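You operate a simulated robot arm through the tools that you are given. There is no shell and no other tool.

You are at the controls of a simulated robot arm. One attempt, no reset.

## Task
Slacken unions 1 and 3 on the gas rail for a pipe change.
Fine: blue burner valve shut and the air let out by the grey drain cock first, cock left open; blue spanner, put back; union 2 stays tight.

It is judged by the outcome, as a careful person would: the job done as asked, and still so three seconds after it is handed in. It fails if anything else is knocked over, pushed out of place, dropped, spilled or broken.

## Robot
A 6-joint arm with a fingered hand, fixed in place. Base frame: the origin is on the floor under the middle of its stand, x ahead of it, y to its left, z up. Lengths are in m, angles in degrees, forces in N, time in s.
It reaches about 1.346 m from its shoulder. Its first joint turns from -149.0 to 149.0 degrees. Payload 3.5 kg.
The TCP is the grasp point between the finger pads, 0.026 m short of the fingertips. In the tool frame z runs along the fingers and y along their closing line. The gripper opens to 0.132 m; its body begins 0.073 m behind the TCP. The gripper is a hand of 4 fingers: y runs from the thumb to the fingers, the wrist lies at [0, 0, -0.234] in the tool frame.
Orientation is told as [roll, pitch, yaw] about the base's x, y, z axes, in that order, counted from this pose: with the fingers straight down and closing along the base's y, the tool's x points along the base's -x, its y along +y and its z along -z.

## Interface
- The arm moves only by the tool jog_arm. Its argument "plan" is a list of rows, each an object (a shift or turn left out is 0) with "delta_pos": the shift along the tool's x, y, z in m, a list of three; "rotation": the turn, a rotation vector about the tool's x, y, z in degrees, a list of three. In form: [{"delta_pos": [tx, ty, tz], "rotation": [ax, ay, az]}, ...]. A call has 1 to 20 rows; each row is the pose to reach, as a shift and turn from the pose commanded when the call began, along the tool's axes at that moment. A row lasts 0.2 s, in which the tool goes at most 0.05 m and 8.6 degrees; a call with a longer step from one row to the next is refused whole. A pose out of reach is approached as far as the arm can. The call stops where the force on the tool passes 80 N (or 10 N more than at its start, if that is more) or the arm is blocked; 0.2 s more then pass. In this call time passes only in rows, and 0.2 s behind the last. The reply holds the time, the measured pose of the TCP, the force on the tool along the base axes, the opening and the grip force, in the units named above and with some noise, with the torque about the TCP (base axes, N m) and any sound that the robot's microphone picked up.
- Cameras (640 x 400 px; columns grow to the right, rows downward): "scene" is fixed at [0.3994, -0.6499, 1.1394]; the picture's right is [1.00, 0.03, 0.00], its down [-0.02, 0.85, -0.52] and it looks along [-0.01, 0.52, 0.86] (base axes); focal length 214 px, centre (320, 200). "wrist" rides on the gripper at [0.068, 0.002, -0.097] in the tool frame; the picture's right is [-0.03, 1.00, 0.00], its down [-0.82, -0.02, -0.58] and it looks along [-0.58, -0.01, 0.82] (tool axes); focal length 270 px, centre (320, 200). There is no depth. A picture from a camera that has moved, and an enlarged one, comes with that camera's place and axes in the base frame and with its lens.
- grab_frame(camera): a new picture of that camera. It takes no simulated time.
- lift_body(by): slides the trunk up (or, below 0, down) by that many m; the arm rides with it, the base frame stays. It gives what a move gives, with no picture.
- set_fingers(finger1, finger2, finger3, thumb_bend): sets how far each is bent, from 0 (flat) to 100 (curled in); at 30 the hand is open as for a grip, at 70 the pads meet at the TCP. One left out holds its place. A second passes; each finger stops where it meets its share of the squeeze, and holds until it gets a number again. It is the only way to open and close the hand. It gives what a move gives, with no picture; readings hold the bend of each and the force on the fingers (four entries, about 0 where the hand has none), thumb and palm.
- enlarge(camera, box): a new picture of the part [left, top, right, bottom] of that camera's present view, enlarged. It takes no simulated time.
- hand_in(): hands the job in; it is judged then, once.

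Nothing tells you positions but the pictures and the camera data. Unless the task says otherwise, let go and move clear before handing in.

The tools are called after "Emit:" as a command line: name --argument value ..., lists and objects as JSON in quotes. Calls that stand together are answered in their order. jog_arm: Moves the arm, as the interface text tells. Its arguments: {"type":"object","properties":{"plan":{"type":"array","items":{"type":"object","properties":{"delta_pos":{"type":"array","items":{"type":"number"}},"rotation":{"type":"array","items":{"type":"number"}}}}}},"required":["plan"]} The other tools are called the same way: lift_body (by) moves the trunk up or down; set_fingers (finger1, finger2, finger3, thumb_bend) moves the fingers one by one; grab_frame (camera) takes a picture; enlarge (camera, box) takes an enlarged picture of a part of a camera's view; hand_in () hands the job in.

At the start:

```text
t: 0.0
position: [0.7072, -0.3917, 0.9845]
tcp_rot: [0.0, -0.1, -0.1]
wrist_force: [0.2, -0.5, 0.2]
ft_torque: [-0.02, 0.0, 0.02]
gripper_width: 0.1319
grip_force: 0.0
shape: jaw
bend: [30.0, 30.0, 30.0, 30.0]
finger forces: [0.0, 0.0, 0.0, 0.0, 0.1, 0.1]
trunk travel left (down, up): [-0.883, 0.087]
```

scene: 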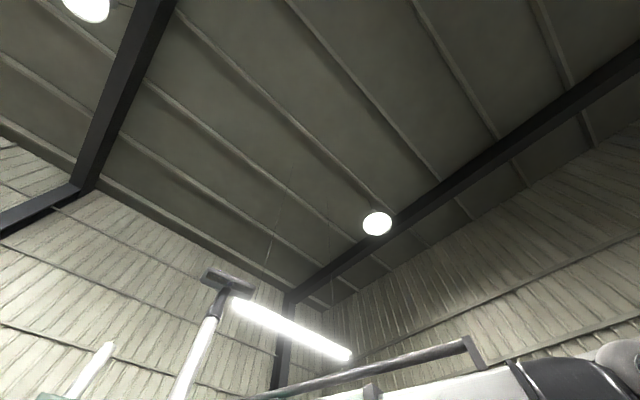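
wrist: 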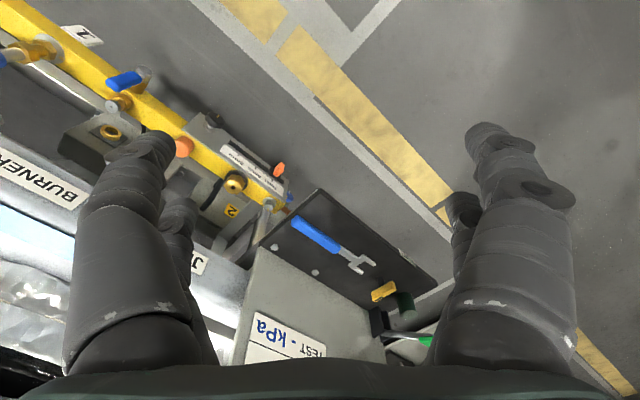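

The fixed scene camera looks up at the roof, so it is of little use. The wrist camera shows a yellow gas rail with a blue lever, brass unions, a tool board with a blue spanner and a gauge box. I'll look closer before moving.

Emit:
grab_frame --camera "wrist"

Emit:
enlarge --camera "wrist" --box '[0, 0, 240, 150]'

Emit:
enlarge --camera "wrist" --box '[160, 120, 320, 220]'

Emit:
enlarge --camera "wrist" --box '[240, 180, 480, 330]'

Emit:
enlarge --camera "scene" --box '[0, 200, 640, 400]'

```text
taken
camera wrist: at [0.6397, -0.3895, 1.0808], right [0.03, 1.0, 0.0], down [0.82, -0.02, 0.58], along [0.58, -0.01, -0.82], focal length 270 px, centre (320, 200)
```

wrist: 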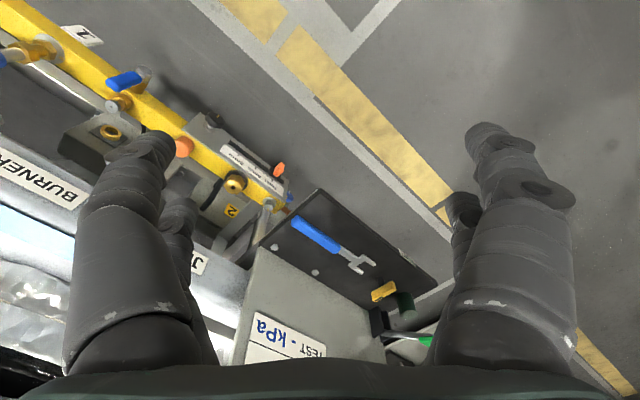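

```text
2.67 times, centred on (120, 75) of wrist
camera zoom: at [0.6397, -0.3895, 1.0808], right [0.03, 1.0, 0.0], down [0.82, -0.02, 0.58], along [0.58, -0.01, -0.82], focal length 721 px, centre (853, 533)
```

zoom: 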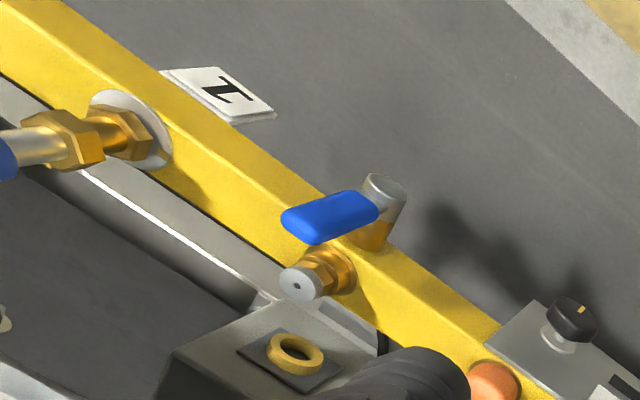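

```text
4.00 times, centred on (240, 170) of wrist
camera zoom: at [0.6397, -0.3895, 1.0808], right [0.03, 1.0, 0.0], down [0.82, -0.02, 0.58], along [0.58, -0.01, -0.82], focal length 1081 px, centre (640, 320)
```

zoom: 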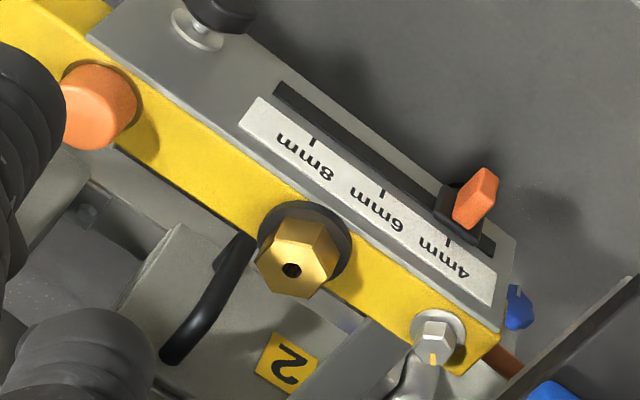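

```text
2.67 times, centred on (360, 255) of wrist
camera zoom: at [0.6397, -0.3895, 1.0808], right [0.03, 1.0, 0.0], down [0.82, -0.02, 0.58], along [0.58, -0.01, -0.82], focal length 721 px, centre (213, 53)
```

zoom: 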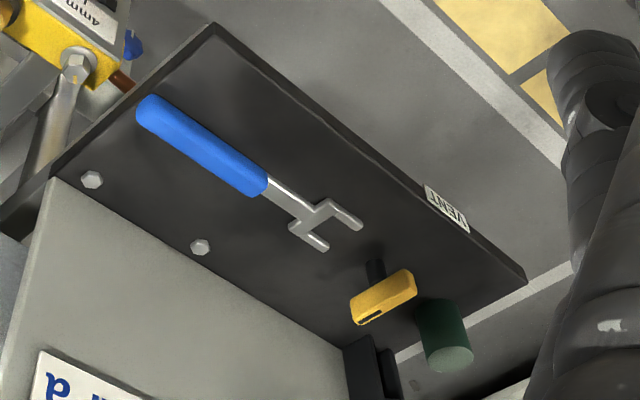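

```text
1.00 times, centred on (320, 300) of scene (not enlarged: the box is as wide or as high as the picture)
camera zoom: at [0.3994, -0.6499, 1.1394], right [1.0, 0.03, 0.0], down [-0.02, 0.85, -0.52], along [-0.01, 0.52, 0.86], focal length 214 px, centre (320, 100)
```

zoom: 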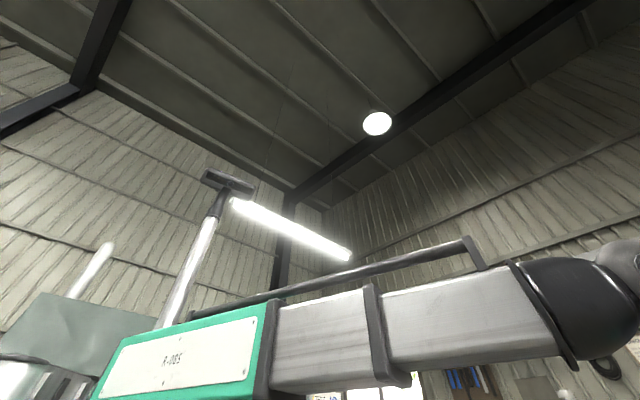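

The rail runs diagonally with a blue lever and unions, and there is a scale plate, a spanner board and a VENT cock. I'll back off and rise to get a wider view before deciding anything.

Emit:
jog_arm --plan '[{"delta_pos": [0.03, 0, -0.03]}, {"delta_pos": [0.06, 0, -0.06]}, {"delta_pos": [0.1, -0.02, -0.08]}, {"delta_pos": [0.14, -0.05, -0.1]}]'

Emit:
set_fingers --finger1 0 --finger2 0 --finger3 0 --thumb_bend 0

Emit:
grab_frame --camera "wrist"

```text
refused: row 4 steps farther than a row can; nothing moved
```

```text
t: 1.0
position: [0.7068, -0.3921, 0.9846]
tcp_rot: [-0.1, 0.0, -0.1]
wrist_force: [-0.9, 0.3, 1.2]
ft_torque: [0.02, 0.0, -0.01]
gripper_width: 0.1868
grip_force: 0.0
shape: fingers
bend: [0.0, 0.0, 0.0, 0.0]
finger forces: [0.1, 0.1, 0.0, 0.0, 0.0, 0.0]
trunk travel left (down, up): [-0.883, 0.087]
```

```text
taken
camera wrist: at [0.6397, -0.3895, 1.0808], right [0.03, 1.0, 0.0], down [0.82, -0.02, 0.58], along [0.58, -0.01, -0.82], focal length 270 px, centre (320, 200)
```

wrist: 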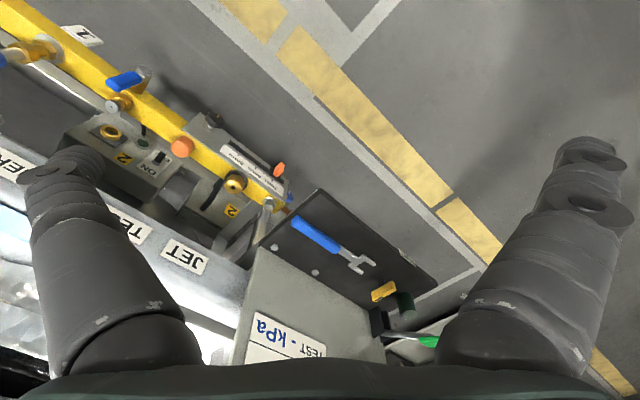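

With the fingers flat I can see more labels (JET, BURNER, TEST kPa). I'll move back and to the robot's right to see the rest of the rail.

Emit:
jog_arm --plan '[{"delta_pos": [0.03, -0.02, -0.02]}, {"delta_pos": [0.06, -0.04, -0.04]}, {"delta_pos": [0.09, -0.06, -0.06]}, {"delta_pos": [0.12, -0.08, -0.08]}]'

Emit:
grab_frame --camera "wrist"

Emit:
grab_frame --camera "scene"

```text
t: 2.0
position: [0.5851, -0.4713, 0.9837]
tcp_rot: [0.0, 0.1, 0.1]
wrist_force: [0.5, -0.2, -0.7]
ft_torque: [0.02, -0.05, -0.01]
gripper_width: 0.1866
grip_force: 0.3
shape: fingers
bend: [0.0, 0.0, 0.0, 0.0]
finger forces: [0.0, 0.0, 0.0, 0.0, 0.0, 0.0]
out of reach, approached as far as the arm can: row 1, 2, 3, 4
trunk travel left (down, up): [-0.883, 0.087]
```

```text
taken
camera wrist: at [0.5187, -0.4696, 1.0809], right [0.03, 1.0, 0.0], down [0.82, -0.02, 0.58], along [0.58, -0.01, -0.82], focal length 270 px, centre (320, 200)
```

wrist: 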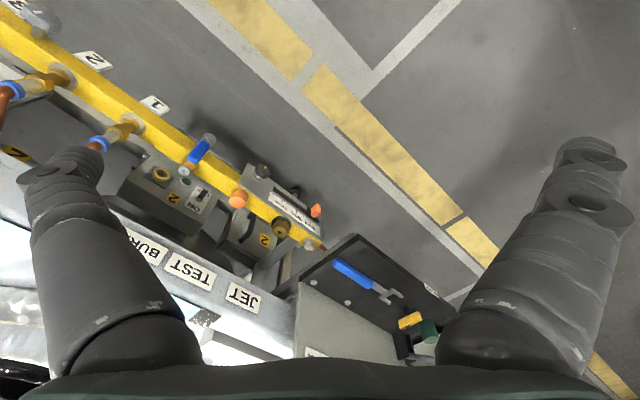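

```text
taken
```

scene: 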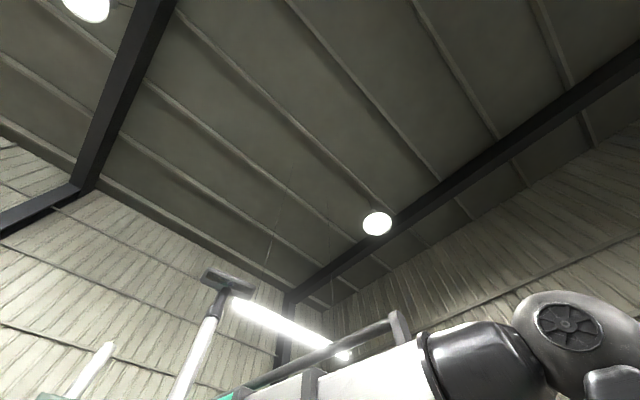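

The rail carries numbered plates 1, 2 and 3 going to the robot's right. I'll keep moving to the right to see all three unions.

Emit:
jog_arm --plan '[{"delta_pos": [0.01, -0.045, 0]}, {"delta_pos": [0.02, -0.09, 0]}, {"delta_pos": [0.03, -0.135, 0]}, {"delta_pos": [0.04, -0.18, 0]}, {"delta_pos": [0.05, -0.22, 0]}]'

Emit:
grab_frame --camera "wrist"

Emit:
enlarge --camera "wrist" --box '[0, 0, 320, 200]'

```text
t: 3.2
position: [0.535, -0.6909, 0.9844]
tcp_rot: [-0.1, -0.1, -0.1]
wrist_force: [0.4, 0.5, -0.1]
ft_torque: [0.02, 0.0, 0.01]
gripper_width: 0.1865
grip_force: 0.1
shape: fingers
bend: [0.0, 0.0, 0.0, 0.0]
finger forces: [0.1, 0.0, 0.1, 0.0, 0.0, 0.0]
trunk travel left (down, up): [-0.883, 0.087]
```

```text
taken
camera wrist: at [0.4683, -0.6895, 1.0808], right [0.02, 1.0, 0.0], down [0.82, -0.02, 0.58], along [0.58, -0.01, -0.82], focal length 270 px, centre (320, 200)
```

wrist: 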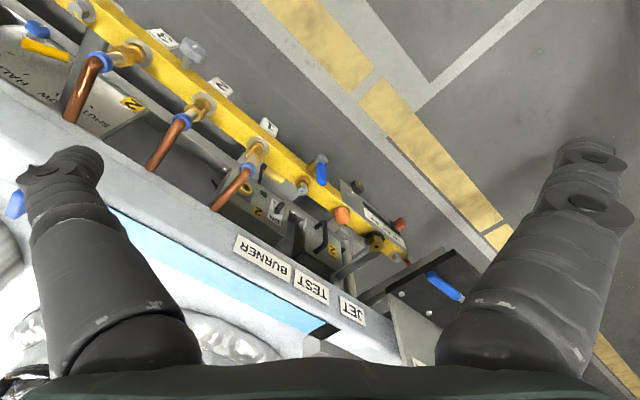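

```text
2.00 times, centred on (160, 100) of wrist
camera zoom: at [0.4683, -0.6895, 1.0808], right [0.02, 1.0, 0.0], down [0.82, -0.02, 0.58], along [0.58, -0.01, -0.82], focal length 541 px, centre (640, 400)
```

zoom: 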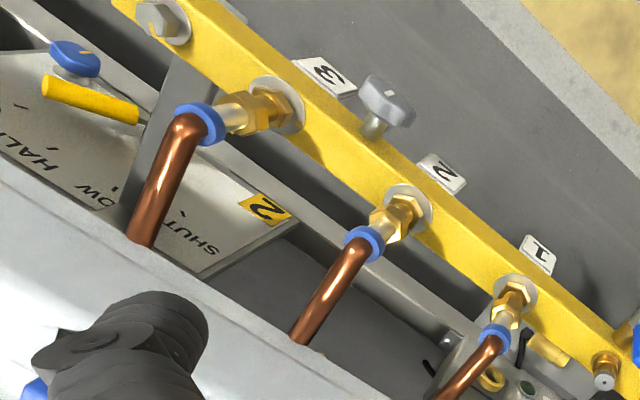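

I see unions 1, 2 and 3 with copper pipes, and what looks like a grey knob between plates 2 and 3; a panel to the far right carries the words SHUT / LOW / HALF. The rail lies at about 45°. I'll yaw the hand to face it squarely.

Emit:
jog_arm --plan '[{"delta_pos": [0.02, 0, 0], "rotation": [0, 0, 8]}, {"delta_pos": [0.04, 0, 0], "rotation": [0, 0, 16]}, {"delta_pos": [0.06, 0, 0], "rotation": [0, 0, 24]}, {"delta_pos": [0.08, 0, 0], "rotation": [0, 0, 32]}, {"delta_pos": [0.09, 0, 0], "rotation": [0, 0, 40]}, {"delta_pos": [0.1, 0, 0], "rotation": [0, 0, 45]}]'

Emit:
grab_frame --camera "wrist"

Emit:
enlarge --camera "wrist" --box '[0, 0, 320, 200]'

Emit:
enlarge --camera "wrist" --box '[320, 0, 640, 200]'

```text
t: 4.6
position: [0.4366, -0.6914, 0.9848]
tcp_rot: [0.0, 0.0, -45.1]
wrist_force: [-0.3, -0.1, -0.2]
ft_torque: [0.0, 0.0, -0.02]
gripper_width: 0.1867
grip_force: 0.1
shape: fingers
bend: [0.0, 0.0, 0.0, 0.0]
finger forces: [0.0, 0.0, 0.1, 0.0, 0.0, 0.1]
trunk travel left (down, up): [-0.883, 0.087]
```

```text
taken
camera wrist: at [0.3906, -0.642, 1.0808], right [0.73, 0.69, 0.0], down [0.56, -0.59, 0.58], along [0.4, -0.42, -0.82], focal length 270 px, centre (320, 200)
```

wrist: 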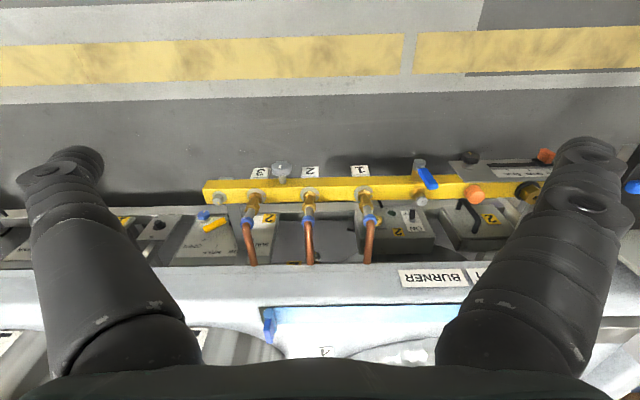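

```text
2.00 times, centred on (160, 100) of wrist
camera zoom: at [0.3906, -0.642, 1.0808], right [0.73, 0.69, 0.0], down [0.56, -0.59, 0.58], along [0.4, -0.42, -0.82], focal length 541 px, centre (640, 400)
```

zoom: 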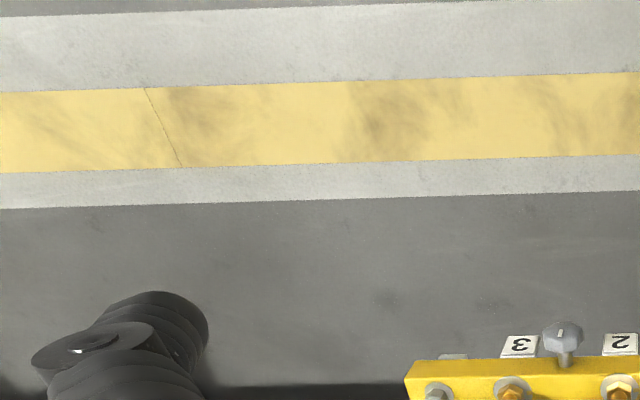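

```text
2.00 times, centred on (480, 100) of wrist
camera zoom: at [0.3906, -0.642, 1.0808], right [0.73, 0.69, 0.0], down [0.56, -0.59, 0.58], along [0.4, -0.42, -0.82], focal length 541 px, centre (0, 400)
```

zoom: 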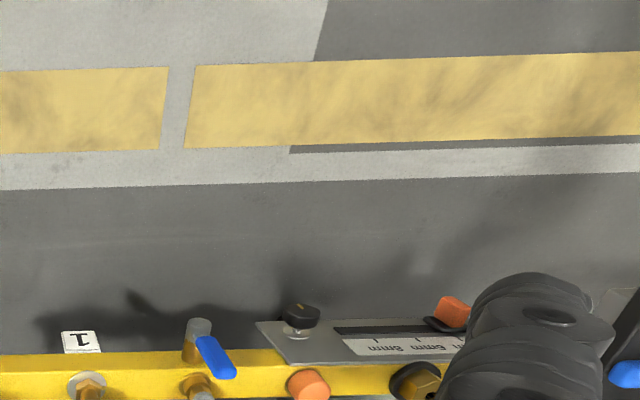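

Now facing the rail: its unions 3, 2, 1 run left to right in the (upside-down) picture, with a grey knob between 3 and 2 on the near side and a blue lever right of union 1. I'll come down a bit and look closer.

Emit:
jog_arm --plan '[{"delta_pos": [0.0, 0.02, 0.04]}, {"delta_pos": [0.0, 0.04, 0.08]}, {"delta_pos": [0.0, 0.06, 0.12]}, {"delta_pos": [0.0, 0.08, 0.16]}, {"delta_pos": [0.0, 0.1, 0.2]}]'

Emit:
grab_frame --camera "wrist"

Emit:
enlarge --camera "wrist" --box '[60, 120, 380, 320]'

Emit:
enlarge --camera "wrist" --box '[300, 120, 620, 320]'

```text
t: 5.8
position: [0.5028, -0.6263, 0.9849]
tcp_rot: [0.0, 0.1, -44.9]
wrist_force: [-0.2, 0.6, -0.3]
ft_torque: [-0.01, 0.01, 0.01]
gripper_width: 0.1867
grip_force: 0.0
shape: fingers
bend: [0.0, 0.0, 0.0, 0.0]
finger forces: [0.1, 0.0, 0.0, 0.1, 0.0, 0.0]
out of reach, approached as far as the arm can: row 1, 2, 3, 4, 5
trunk travel left (down, up): [-0.883, 0.087]
```

```text
taken
camera wrist: at [0.4575, -0.5763, 1.0808], right [0.73, 0.69, 0.0], down [0.56, -0.59, 0.58], along [0.4, -0.42, -0.82], focal length 270 px, centre (320, 200)
```

wrist: 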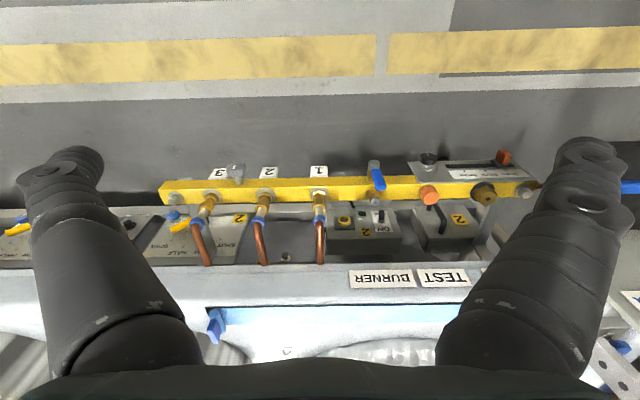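

```text
2.00 times, centred on (220, 220) of wrist
camera zoom: at [0.4575, -0.5763, 1.0808], right [0.73, 0.69, 0.0], down [0.56, -0.59, 0.58], along [0.4, -0.42, -0.82], focal length 541 px, centre (520, 160)
```

zoom: 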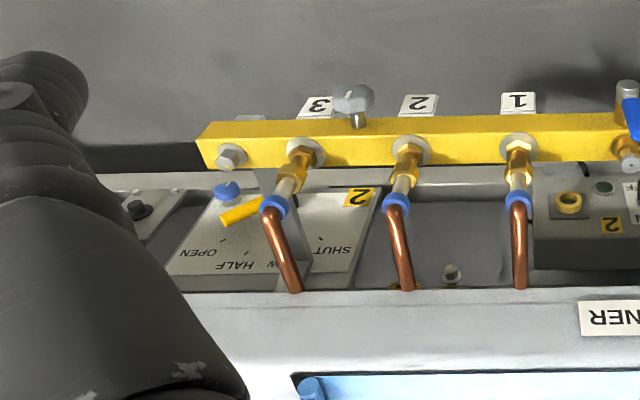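

```text
2.00 times, centred on (460, 220) of wrist
camera zoom: at [0.4575, -0.5763, 1.0808], right [0.73, 0.69, 0.0], down [0.56, -0.59, 0.58], along [0.4, -0.42, -0.82], focal length 541 px, centre (40, 160)
```

zoom: 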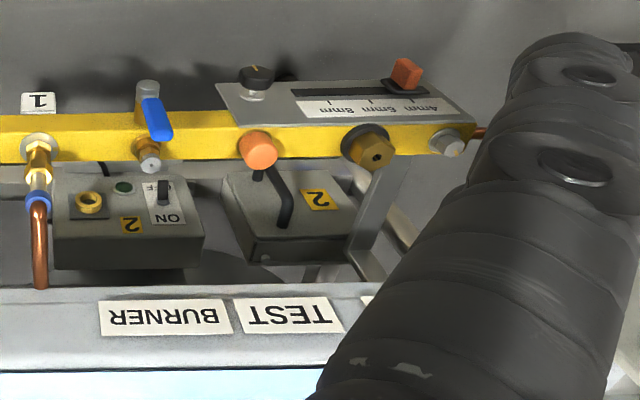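

The arm seems to get its height only from the trunk (vertical jogs were refused as out of reach), so I'll lower the trunk a little – well clear of everything – to look closer at the rail.

Emit:
lift_body --by -0.15

Emit:
grab_frame --camera "wrist"

Emit:
grab_frame --camera "scene"

Emit:
enlarge --camera "wrist" --box '[60, 120, 380, 320]'

Emit:
enlarge --camera "wrist" --box '[300, 120, 620, 320]'

```text
t: 7.5
position: [0.5027, -0.6262, 0.8349]
tcp_rot: [0.0, 0.0, -45.0]
wrist_force: [0.3, 1.0, 0.6]
ft_torque: [-0.01, -0.01, 0.0]
gripper_width: 0.1863
grip_force: 0.1
shape: fingers
bend: [0.0, 0.0, 0.0, 0.0]
finger forces: [0.0, 0.1, 0.1, 0.0, 0.0, 0.0]
trunk travel left (down, up): [-0.733, 0.237]
```

```text
taken
camera wrist: at [0.4574, -0.5764, 0.9309], right [0.72, 0.69, 0.0], down [0.56, -0.59, 0.58], along [0.4, -0.42, -0.82], focal length 270 px, centre (320, 200)
```

wrist: 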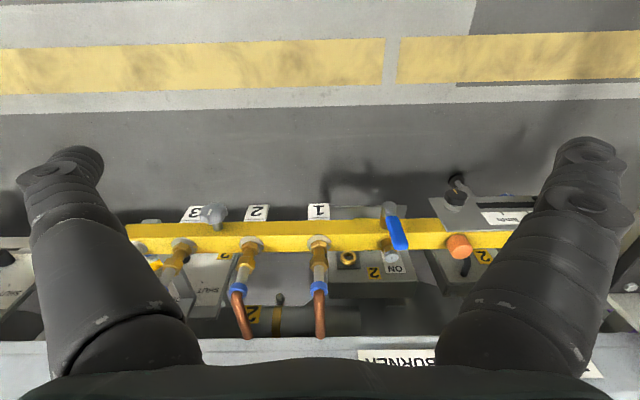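

```text
taken
```

scene: 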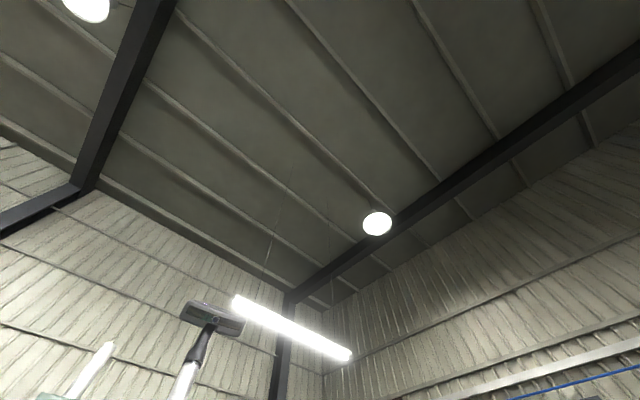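

```text
2.00 times, centred on (220, 220) of wrist
camera zoom: at [0.4574, -0.5764, 0.9309], right [0.72, 0.69, 0.0], down [0.56, -0.59, 0.58], along [0.4, -0.42, -0.82], focal length 541 px, centre (520, 160)
```

zoom: 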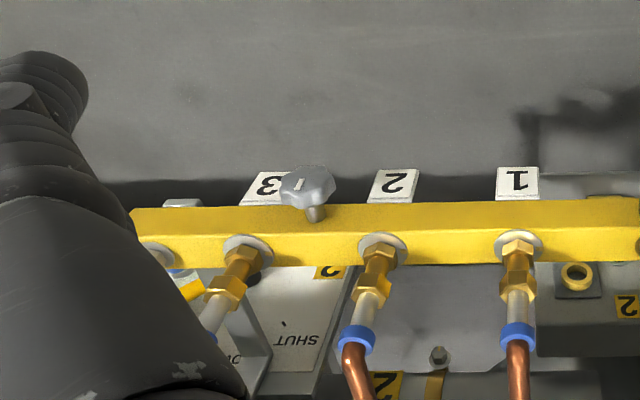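

```text
2.00 times, centred on (460, 220) of wrist
camera zoom: at [0.4574, -0.5764, 0.9309], right [0.72, 0.69, 0.0], down [0.56, -0.59, 0.58], along [0.4, -0.42, -0.82], focal length 541 px, centre (40, 160)
```

zoom: 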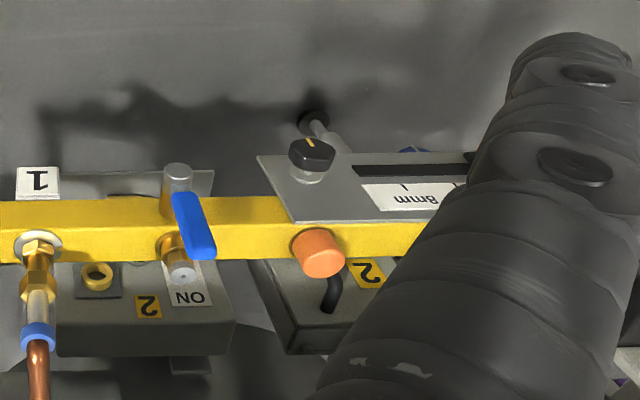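

The rail top is at roughly z≈0.58, about 0.33 m in front of the camera. I'll slide along the rail to the left of the picture to read the SHUT/LOW/HALF/OPEN panel.

Emit:
jog_arm --plan '[{"delta_pos": [0.0, -0.045, 0]}, {"delta_pos": [0.0, -0.09, 0]}, {"delta_pos": [0.0, -0.135, 0]}, {"delta_pos": [0.0, -0.18, 0]}, {"delta_pos": [0.0, -0.22, 0]}]'

Emit:
grab_frame --camera "wrist"

Emit:
enlarge --camera "wrist" --box '[100, 160, 340, 310]'

Emit:
enlarge --camera "wrist" --box '[300, 160, 540, 310]'

```text
t: 8.8
position: [0.3476, -0.7829, 0.8347]
tcp_rot: [-0.1, 0.0, -45.0]
wrist_force: [-0.6, -0.2, 0.6]
ft_torque: [-0.02, 0.01, -0.03]
gripper_width: 0.1866
grip_force: 0.0
shape: fingers
bend: [0.0, 0.0, 0.0, 0.0]
finger forces: [0.1, 0.1, 0.0, 0.0, 0.0, 0.0]
trunk travel left (down, up): [-0.733, 0.237]
```

```text
taken
camera wrist: at [0.3022, -0.7331, 0.9309], right [0.72, 0.69, 0.0], down [0.56, -0.59, 0.58], along [0.4, -0.42, -0.82], focal length 270 px, centre (320, 200)
```

wrist: 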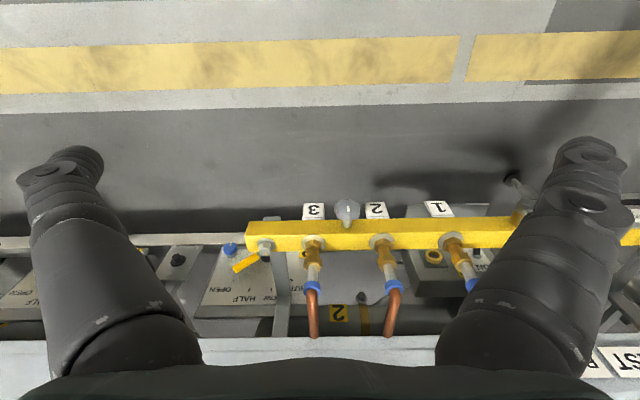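

```text
2.67 times, centred on (220, 235) of wrist
camera zoom: at [0.3022, -0.7331, 0.9309], right [0.72, 0.69, 0.0], down [0.56, -0.59, 0.58], along [0.4, -0.42, -0.82], focal length 721 px, centre (587, 107)
```

zoom: 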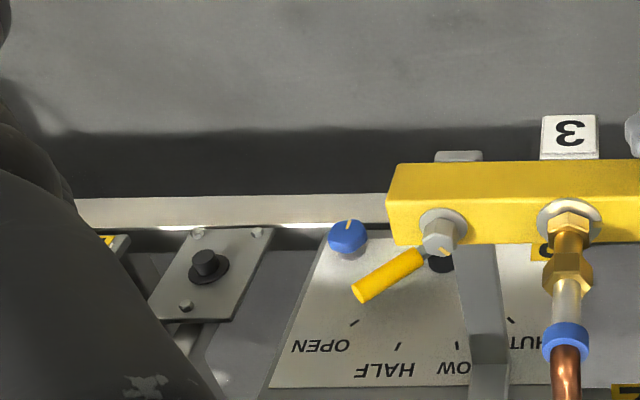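

```text
2.67 times, centred on (420, 235) of wrist
camera zoom: at [0.3022, -0.7331, 0.9309], right [0.72, 0.69, 0.0], down [0.56, -0.59, 0.58], along [0.4, -0.42, -0.82], focal length 721 px, centre (53, 107)
```

zoom: 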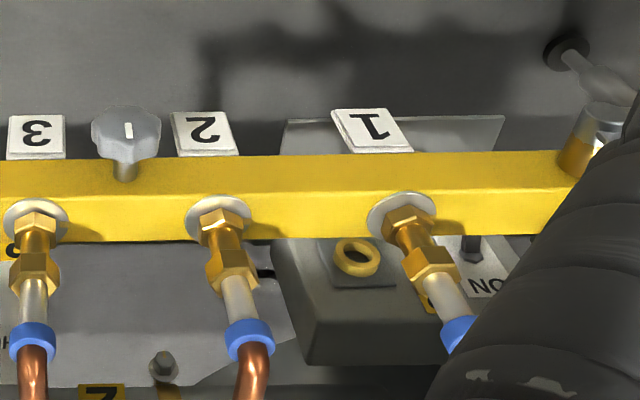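

The grey knob sits on the rail's front edge between plates 3 and 2. Now I'll slide the other way to look at the blue lever and the other blue thing near the rail's far end.

Emit:
jog_arm --plan '[{"delta_pos": [0.0, 0.045, 0]}, {"delta_pos": [0.0, 0.09, 0]}, {"delta_pos": [0.0, 0.135, 0]}, {"delta_pos": [0.0, 0.18, 0]}, {"delta_pos": [0.0, 0.225, 0]}, {"delta_pos": [0.0, 0.27, 0]}, {"delta_pos": [0.0, 0.315, 0]}, {"delta_pos": [0.0, 0.36, 0]}, {"delta_pos": [0.0, 0.4, 0]}]'

Emit:
grab_frame --camera "wrist"

Emit:
enlarge --camera "wrist" --box '[120, 140, 360, 290]'

Emit:
enlarge --camera "wrist" --box '[300, 140, 540, 290]'

```text
t: 10.8
position: [0.6309, -0.4985, 0.8352]
tcp_rot: [0.0, 0.0, -45.0]
wrist_force: [0.0, -0.4, 0.3]
ft_torque: [0.04, 0.05, -0.04]
gripper_width: 0.1869
grip_force: 0.1
shape: fingers
bend: [0.0, 0.0, 0.0, 0.0]
finger forces: [0.1, 0.0, 0.0, 0.0, 0.0, 0.0]
trunk travel left (down, up): [-0.733, 0.237]
```

```text
taken
camera wrist: at [0.5852, -0.4489, 0.9308], right [0.72, 0.69, 0.0], down [0.56, -0.59, 0.58], along [0.4, -0.42, -0.82], focal length 270 px, centre (320, 200)
```

wrist: 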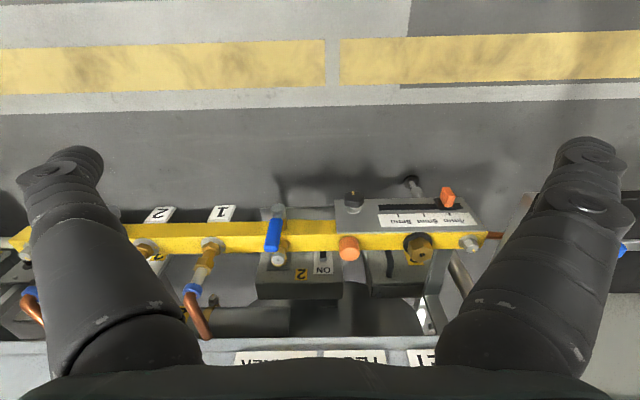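

```text
2.67 times, centred on (240, 215) of wrist
camera zoom: at [0.5852, -0.4489, 0.9308], right [0.72, 0.69, 0.0], down [0.56, -0.59, 0.58], along [0.4, -0.42, -0.82], focal length 721 px, centre (533, 160)
```

zoom: 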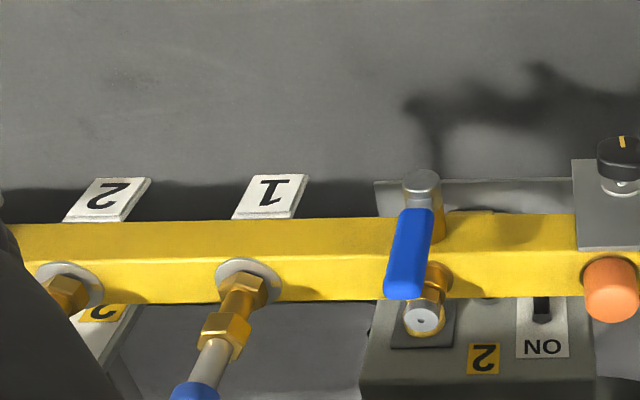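

```text
2.67 times, centred on (420, 215) of wrist
camera zoom: at [0.5852, -0.4489, 0.9308], right [0.72, 0.69, 0.0], down [0.56, -0.59, 0.58], along [0.4, -0.42, -0.82], focal length 721 px, centre (53, 160)
```

zoom: 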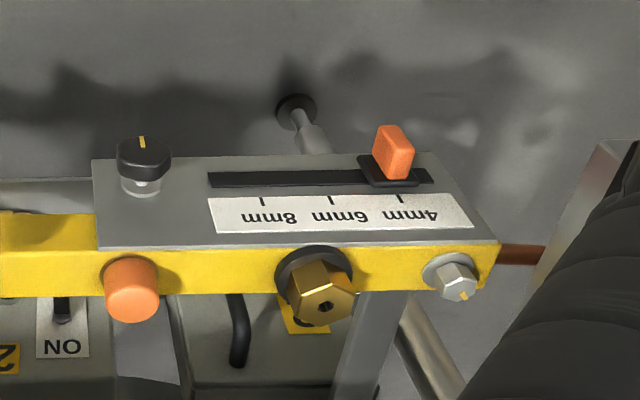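

The blue lever sits on a stem on the rail's front face and points straight up. There's still a blue thing beyond the rail's far end, so I'll slide further to see that and the spanner board.

Emit:
jog_arm --plan '[{"delta_pos": [0.0, 0.045, 0]}, {"delta_pos": [0.0, 0.09, 0]}, {"delta_pos": [0.0, 0.135, 0]}, {"delta_pos": [0.0, 0.18, 0]}, {"delta_pos": [0.0, 0.22, 0]}]'

Emit:
grab_frame --camera "wrist"

Emit:
enlarge --camera "wrist" --box '[100, 140, 340, 290]'

Emit:
enlarge --camera "wrist" --box '[300, 160, 540, 310]'

```text
t: 11.9
position: [0.7867, -0.3424, 0.8342]
tcp_rot: [0.0, 0.0, -45.0]
wrist_force: [-0.7, -0.6, 0.4]
ft_torque: [-0.03, 0.01, 0.01]
gripper_width: 0.1867
grip_force: 0.0
shape: fingers
bend: [0.0, 0.0, 0.0, 0.0]
finger forces: [0.0, 0.0, 0.0, 0.0, 0.1, 0.0]
trunk travel left (down, up): [-0.733, 0.237]
```

```text
taken
camera wrist: at [0.7405, -0.2926, 0.9309], right [0.73, 0.69, 0.0], down [0.56, -0.59, 0.58], along [0.4, -0.42, -0.82], focal length 270 px, centre (320, 200)
```

wrist: 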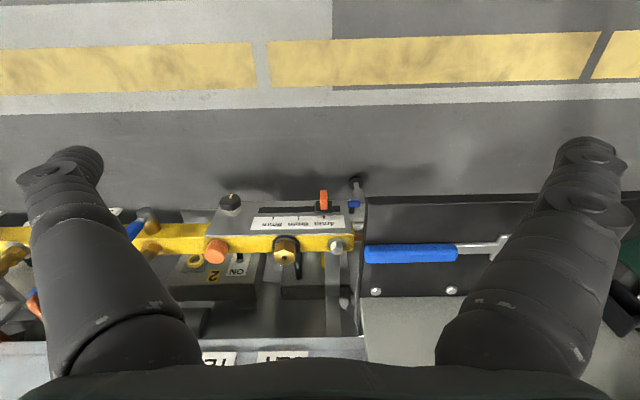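

```text
2.67 times, centred on (220, 215) of wrist
camera zoom: at [0.7405, -0.2926, 0.9309], right [0.73, 0.69, 0.0], down [0.56, -0.59, 0.58], along [0.4, -0.42, -0.82], focal length 721 px, centre (587, 160)
```

zoom: 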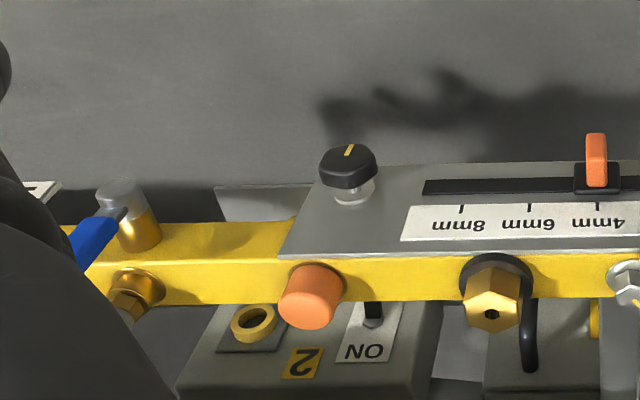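

```text
2.67 times, centred on (420, 235) of wrist
camera zoom: at [0.7405, -0.2926, 0.9309], right [0.73, 0.69, 0.0], down [0.56, -0.59, 0.58], along [0.4, -0.42, -0.82], focal length 721 px, centre (53, 107)
```

zoom: 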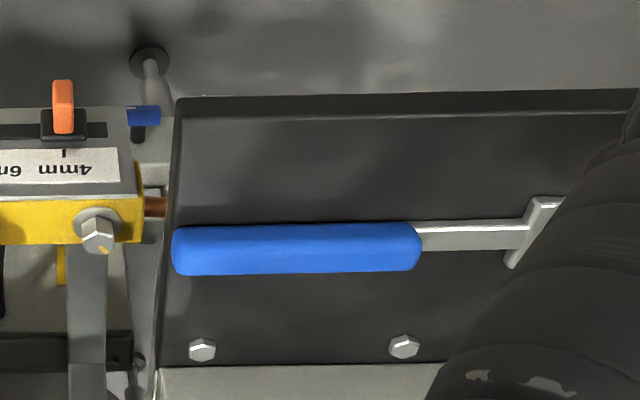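

The blue lever lines up with the BURNER label and the orange cap with TEST, the brass jet with JET; so the blue lever is the burner valve. I'll move to free space in front of the rail and test whether the hand can be tilted to look at the front face.

Emit:
jog_arm --plan '[{"delta_pos": [0.02, -0.04, 0]}, {"delta_pos": [0.04, -0.08, 0]}, {"delta_pos": [0.06, -0.12, 0]}, {"delta_pos": [0.08, -0.16, 0]}, {"delta_pos": [0.1, -0.2, 0]}, {"delta_pos": [0.12, -0.24, 0]}, {"delta_pos": [0.14, -0.28, 0]}, {"delta_pos": [0.16, -0.32, 0]}, {"delta_pos": [0.17, -0.36, 0]}, {"delta_pos": [0.17, -0.4, 0]}]'

Emit:
jog_arm --plan '[{"rotation": [0, -8, 0]}, {"rotation": [0, -16, 0]}, {"rotation": [0, -24, 0]}]'

Emit:
grab_frame --camera "wrist"

```text
t: 14.2
position: [0.3852, -0.5086, 0.8352]
tcp_rot: [-0.1, 0.1, -45.0]
wrist_force: [0.7, 0.4, -0.3]
ft_torque: [0.0, 0.01, 0.01]
gripper_width: 0.1867
grip_force: 0.1
shape: fingers
bend: [0.0, 0.0, 0.0, 0.0]
finger forces: [0.1, 0.0, 0.0, 0.1, 0.0, 0.1]
trunk travel left (down, up): [-0.733, 0.237]
```

```text
t: 14.9
position: [0.3832, -0.5078, 0.8541]
tcp_rot: [0.1, -24.1, -45.1]
wrist_force: [-0.4, -0.9, -0.5]
ft_torque: [0.0, 0.0, -0.01]
gripper_width: 0.1868
grip_force: 0.0
shape: fingers
bend: [0.0, 0.0, 0.0, 0.0]
finger forces: [0.1, 0.1, 0.1, 0.0, 0.1, 0.0]
out of reach, approached as far as the arm can: row 2, 3
trunk travel left (down, up): [-0.733, 0.237]
```

```text
taken
camera wrist: at [0.3142, -0.4332, 0.9148], right [0.72, 0.69, 0.01], down [0.35, -0.37, 0.86], along [0.6, -0.62, -0.51], focal length 270 px, centre (320, 200)
```

wrist: 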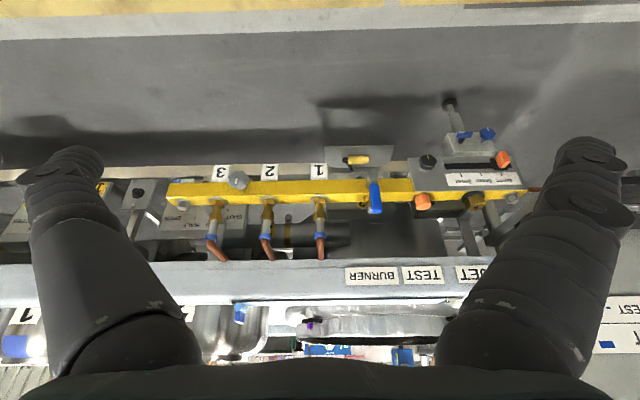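

Tilting works, with height set by the trunk. I now see the front of the rail; I'll tilt further to look at the knob, lever and things below.

Emit:
enlarge --camera "wrist" --box '[150, 90, 390, 240]'

Emit:
enlarge --camera "wrist" --box '[310, 80, 550, 230]'

Emit:
jog_arm --plan '[{"rotation": [0, -8, 0]}, {"rotation": [0, -16, 0]}, {"rotation": [0, -24, 0]}, {"rotation": [0, -30, 0]}]'

Emit:
grab_frame --camera "wrist"

Emit:
enlarge --camera "wrist" --box '[150, 40, 390, 190]'

Emit:
enlarge --camera "wrist" --box '[310, 40, 550, 190]'

```text
2.67 times, centred on (270, 165) of wrist
camera zoom: at [0.3142, -0.4332, 0.9148], right [0.72, 0.69, 0.01], down [0.35, -0.37, 0.86], along [0.6, -0.62, -0.51], focal length 721 px, centre (453, 293)
```

zoom: 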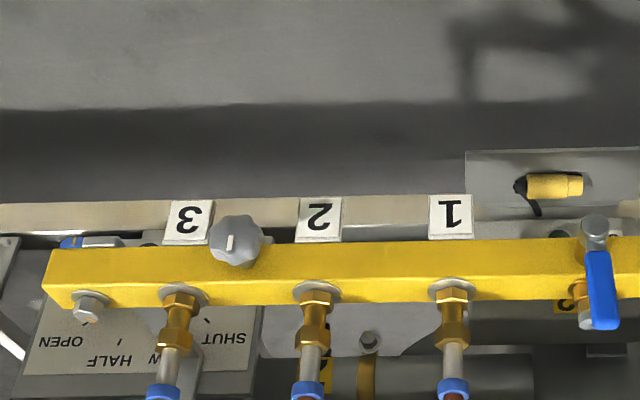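

```text
2.67 times, centred on (430, 155) of wrist
camera zoom: at [0.3142, -0.4332, 0.9148], right [0.72, 0.69, 0.01], down [0.35, -0.37, 0.86], along [0.6, -0.62, -0.51], focal length 721 px, centre (27, 320)
```

zoom: 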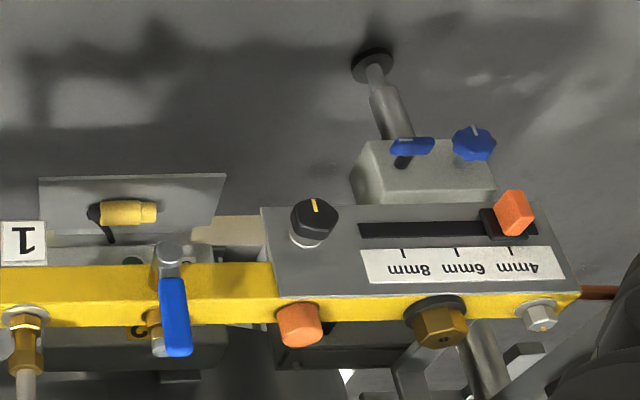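

```text
t: 15.9
position: [0.4128, -0.5643, 0.9293]
tcp_rot: [0.0, -53.8, -44.9]
wrist_force: [-0.3, 0.2, 0.1]
ft_torque: [0.0, 0.02, 0.01]
gripper_width: 0.1867
grip_force: 0.0
shape: fingers
bend: [0.0, 0.0, 0.0, 0.0]
finger forces: [0.1, 0.0, 0.0, 0.0, 0.0, 0.0]
out of reach, approached as far as the arm can: row 1, 2, 3, 4
trunk travel left (down, up): [-0.733, 0.237]
```

```text
taken
camera wrist: at [0.3325, -0.479, 0.9318], right [0.72, 0.7, 0.02], down [0.0, -0.02, 1.0], along [0.7, -0.72, -0.01], focal length 270 px, centre (320, 200)
```

wrist: 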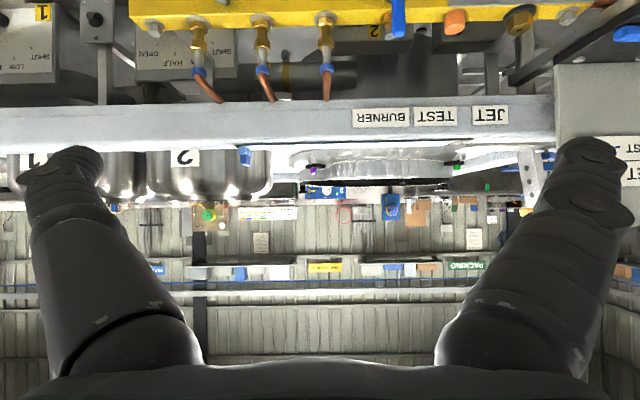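

```text
2.67 times, centred on (270, 115) of wrist
camera zoom: at [0.3325, -0.479, 0.9318], right [0.72, 0.7, 0.02], down [0.0, -0.02, 1.0], along [0.7, -0.72, -0.01], focal length 721 px, centre (453, 427)
```

zoom: 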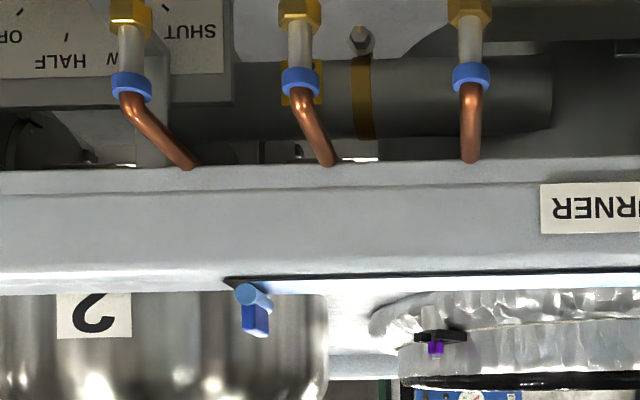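

```text
2.67 times, centred on (430, 115) of wrist
camera zoom: at [0.3325, -0.479, 0.9318], right [0.72, 0.7, 0.02], down [0.0, -0.02, 1.0], along [0.7, -0.72, -0.01], focal length 721 px, centre (27, 427)
```

zoom: 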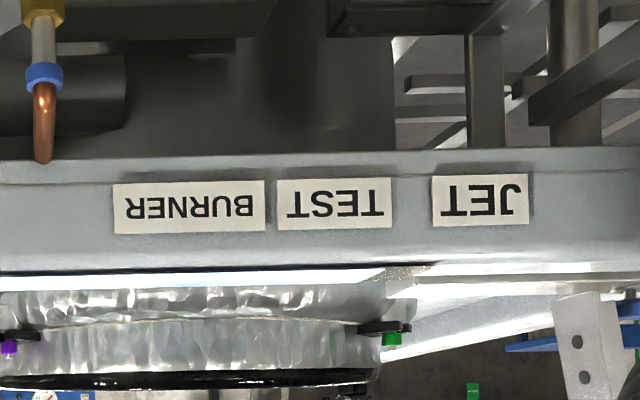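

The labels confirm BURNER ↔ blue lever. I'll lower the trunk so the camera sees the rail's front straight on, staying well clear in front of it.

Emit:
lift_body --by -0.22

Emit:
grab_frame --camera "wrist"

Emit:
enlarge --camera "wrist" --box '[120, 80, 360, 230]'

Emit:
enlarge --camera "wrist" --box '[320, 80, 560, 230]'

```text
t: 18.3
position: [0.4124, -0.5631, 0.7106]
tcp_rot: [0.0, -53.8, -45.0]
wrist_force: [-0.2, -0.1, -0.5]
ft_torque: [-0.02, 0.0, 0.01]
gripper_width: 0.187
grip_force: 0.2
shape: fingers
bend: [0.0, 0.0, 0.0, 0.0]
finger forces: [0.0, 0.0, 0.1, 0.0, 0.1, 0.1]
trunk travel left (down, up): [-0.513, 0.457]
```

```text
taken
camera wrist: at [0.3324, -0.4787, 0.7117], right [0.72, 0.7, 0.02], down [0.0, -0.03, 1.0], along [0.7, -0.72, -0.02], focal length 270 px, centre (320, 200)
```

wrist: 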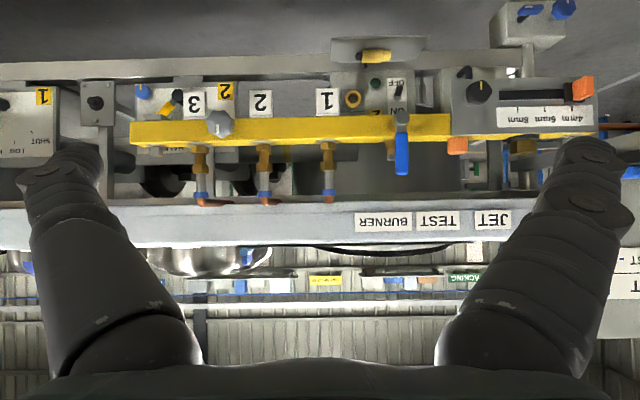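

```text
2.67 times, centred on (240, 155) of wrist
camera zoom: at [0.3324, -0.4787, 0.7117], right [0.72, 0.7, 0.02], down [0.0, -0.03, 1.0], along [0.7, -0.72, -0.02], focal length 721 px, centre (533, 320)
```

zoom: 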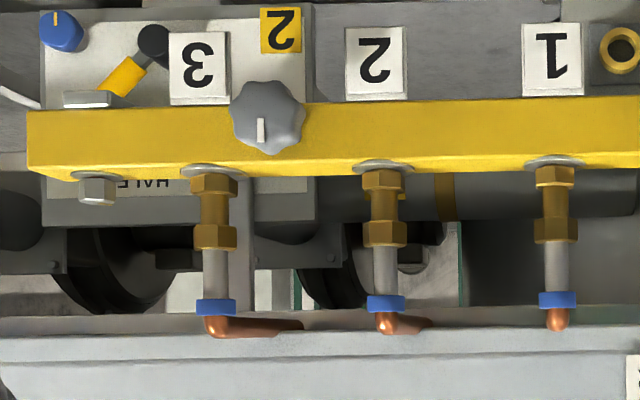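

```text
2.67 times, centred on (440, 155) of wrist
camera zoom: at [0.3324, -0.4787, 0.7117], right [0.72, 0.7, 0.02], down [0.0, -0.03, 1.0], along [0.7, -0.72, -0.02], focal length 721 px, centre (0, 320)
```

zoom: 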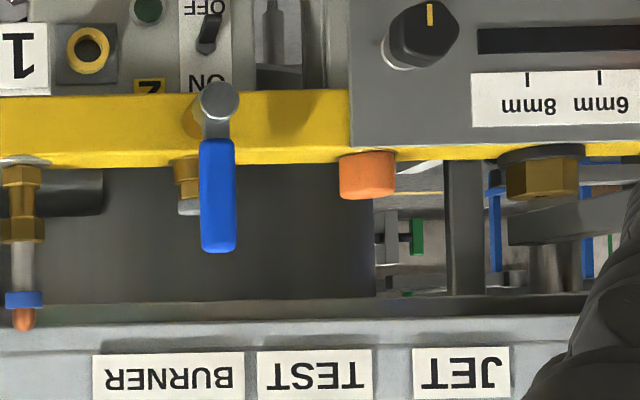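

Now I have a clean front view: the drain knob at about (s=-0.266 along the rail, z≈0.58), the blue lever stem at s≈0.02, pointing up 8.5 cm in line with the vertical burner nipple (so open). Before acting I'll slide along to see the gauge box and the spanner board.

Emit:
jog_arm --plan '[{"delta_pos": [0.0, 0.045, 0]}, {"delta_pos": [0.0, 0.09, 0]}, {"delta_pos": [0.0, 0.135, 0]}, {"delta_pos": [0.0, 0.18, 0]}, {"delta_pos": [0.0, 0.225, 0]}, {"delta_pos": [0.0, 0.27, 0]}, {"delta_pos": [0.0, 0.315, 0]}, {"delta_pos": [0.0, 0.36, 0]}, {"delta_pos": [0.0, 0.4, 0]}, {"delta_pos": [0.0, 0.44, 0]}]'

Emit:
grab_frame --camera "wrist"

Emit:
enlarge --camera "wrist" --box '[120, 80, 360, 230]'

Emit:
enlarge --camera "wrist" --box '[320, 80, 560, 230]'

```text
t: 20.5
position: [0.7246, -0.2533, 0.71]
tcp_rot: [0.1, -53.9, -45.1]
wrist_force: [0.1, 0.1, -0.1]
ft_torque: [-0.02, 0.02, 0.03]
gripper_width: 0.1865
grip_force: 0.0
shape: fingers
bend: [0.0, 0.0, 0.0, 0.0]
finger forces: [0.0, 0.0, 0.0, 0.0, 0.0, 0.1]
out of reach, approached as far as the arm can: row 1, 2, 3, 4, 5, 6
trunk travel left (down, up): [-0.513, 0.457]
```

```text
taken
camera wrist: at [0.6451, -0.1685, 0.712], right [0.72, 0.7, 0.02], down [-0.01, -0.02, 1.0], along [0.7, -0.72, -0.01], focal length 270 px, centre (320, 200)
```

wrist: 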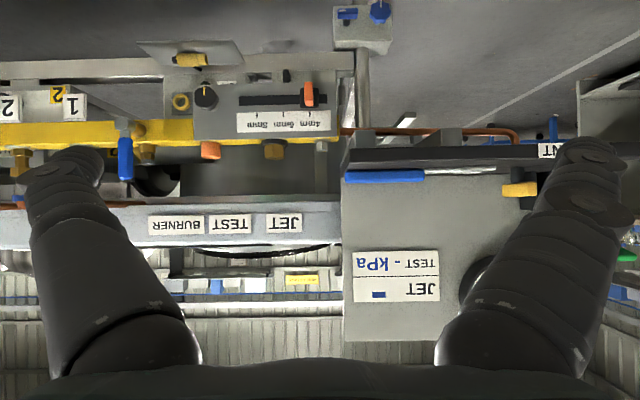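

```text
2.67 times, centred on (240, 155) of wrist
camera zoom: at [0.6451, -0.1685, 0.712], right [0.72, 0.7, 0.02], down [-0.01, -0.02, 1.0], along [0.7, -0.72, -0.01], focal length 721 px, centre (533, 320)
```

zoom: 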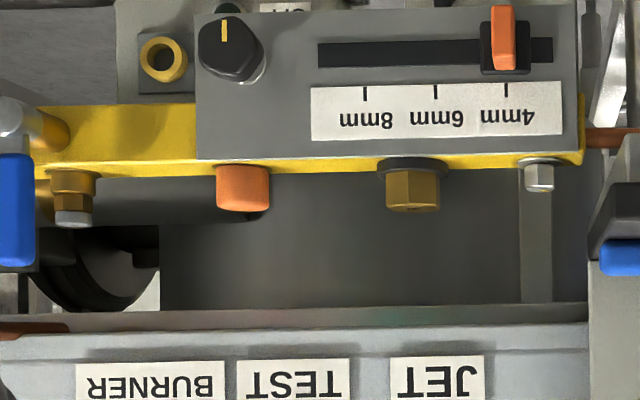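

```text
2.67 times, centred on (440, 155) of wrist
camera zoom: at [0.6451, -0.1685, 0.712], right [0.72, 0.7, 0.02], down [-0.01, -0.02, 1.0], along [0.7, -0.72, -0.01], focal length 721 px, centre (0, 320)
```

zoom: 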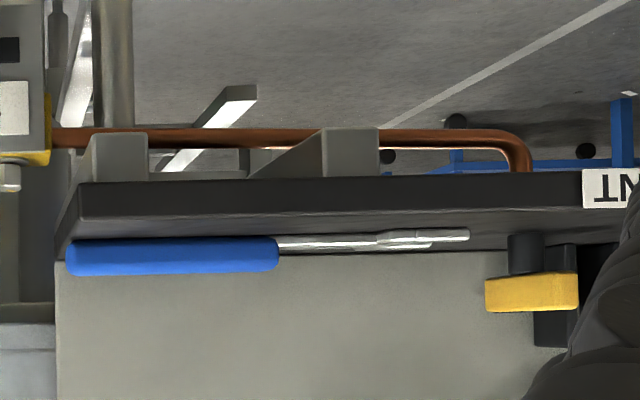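

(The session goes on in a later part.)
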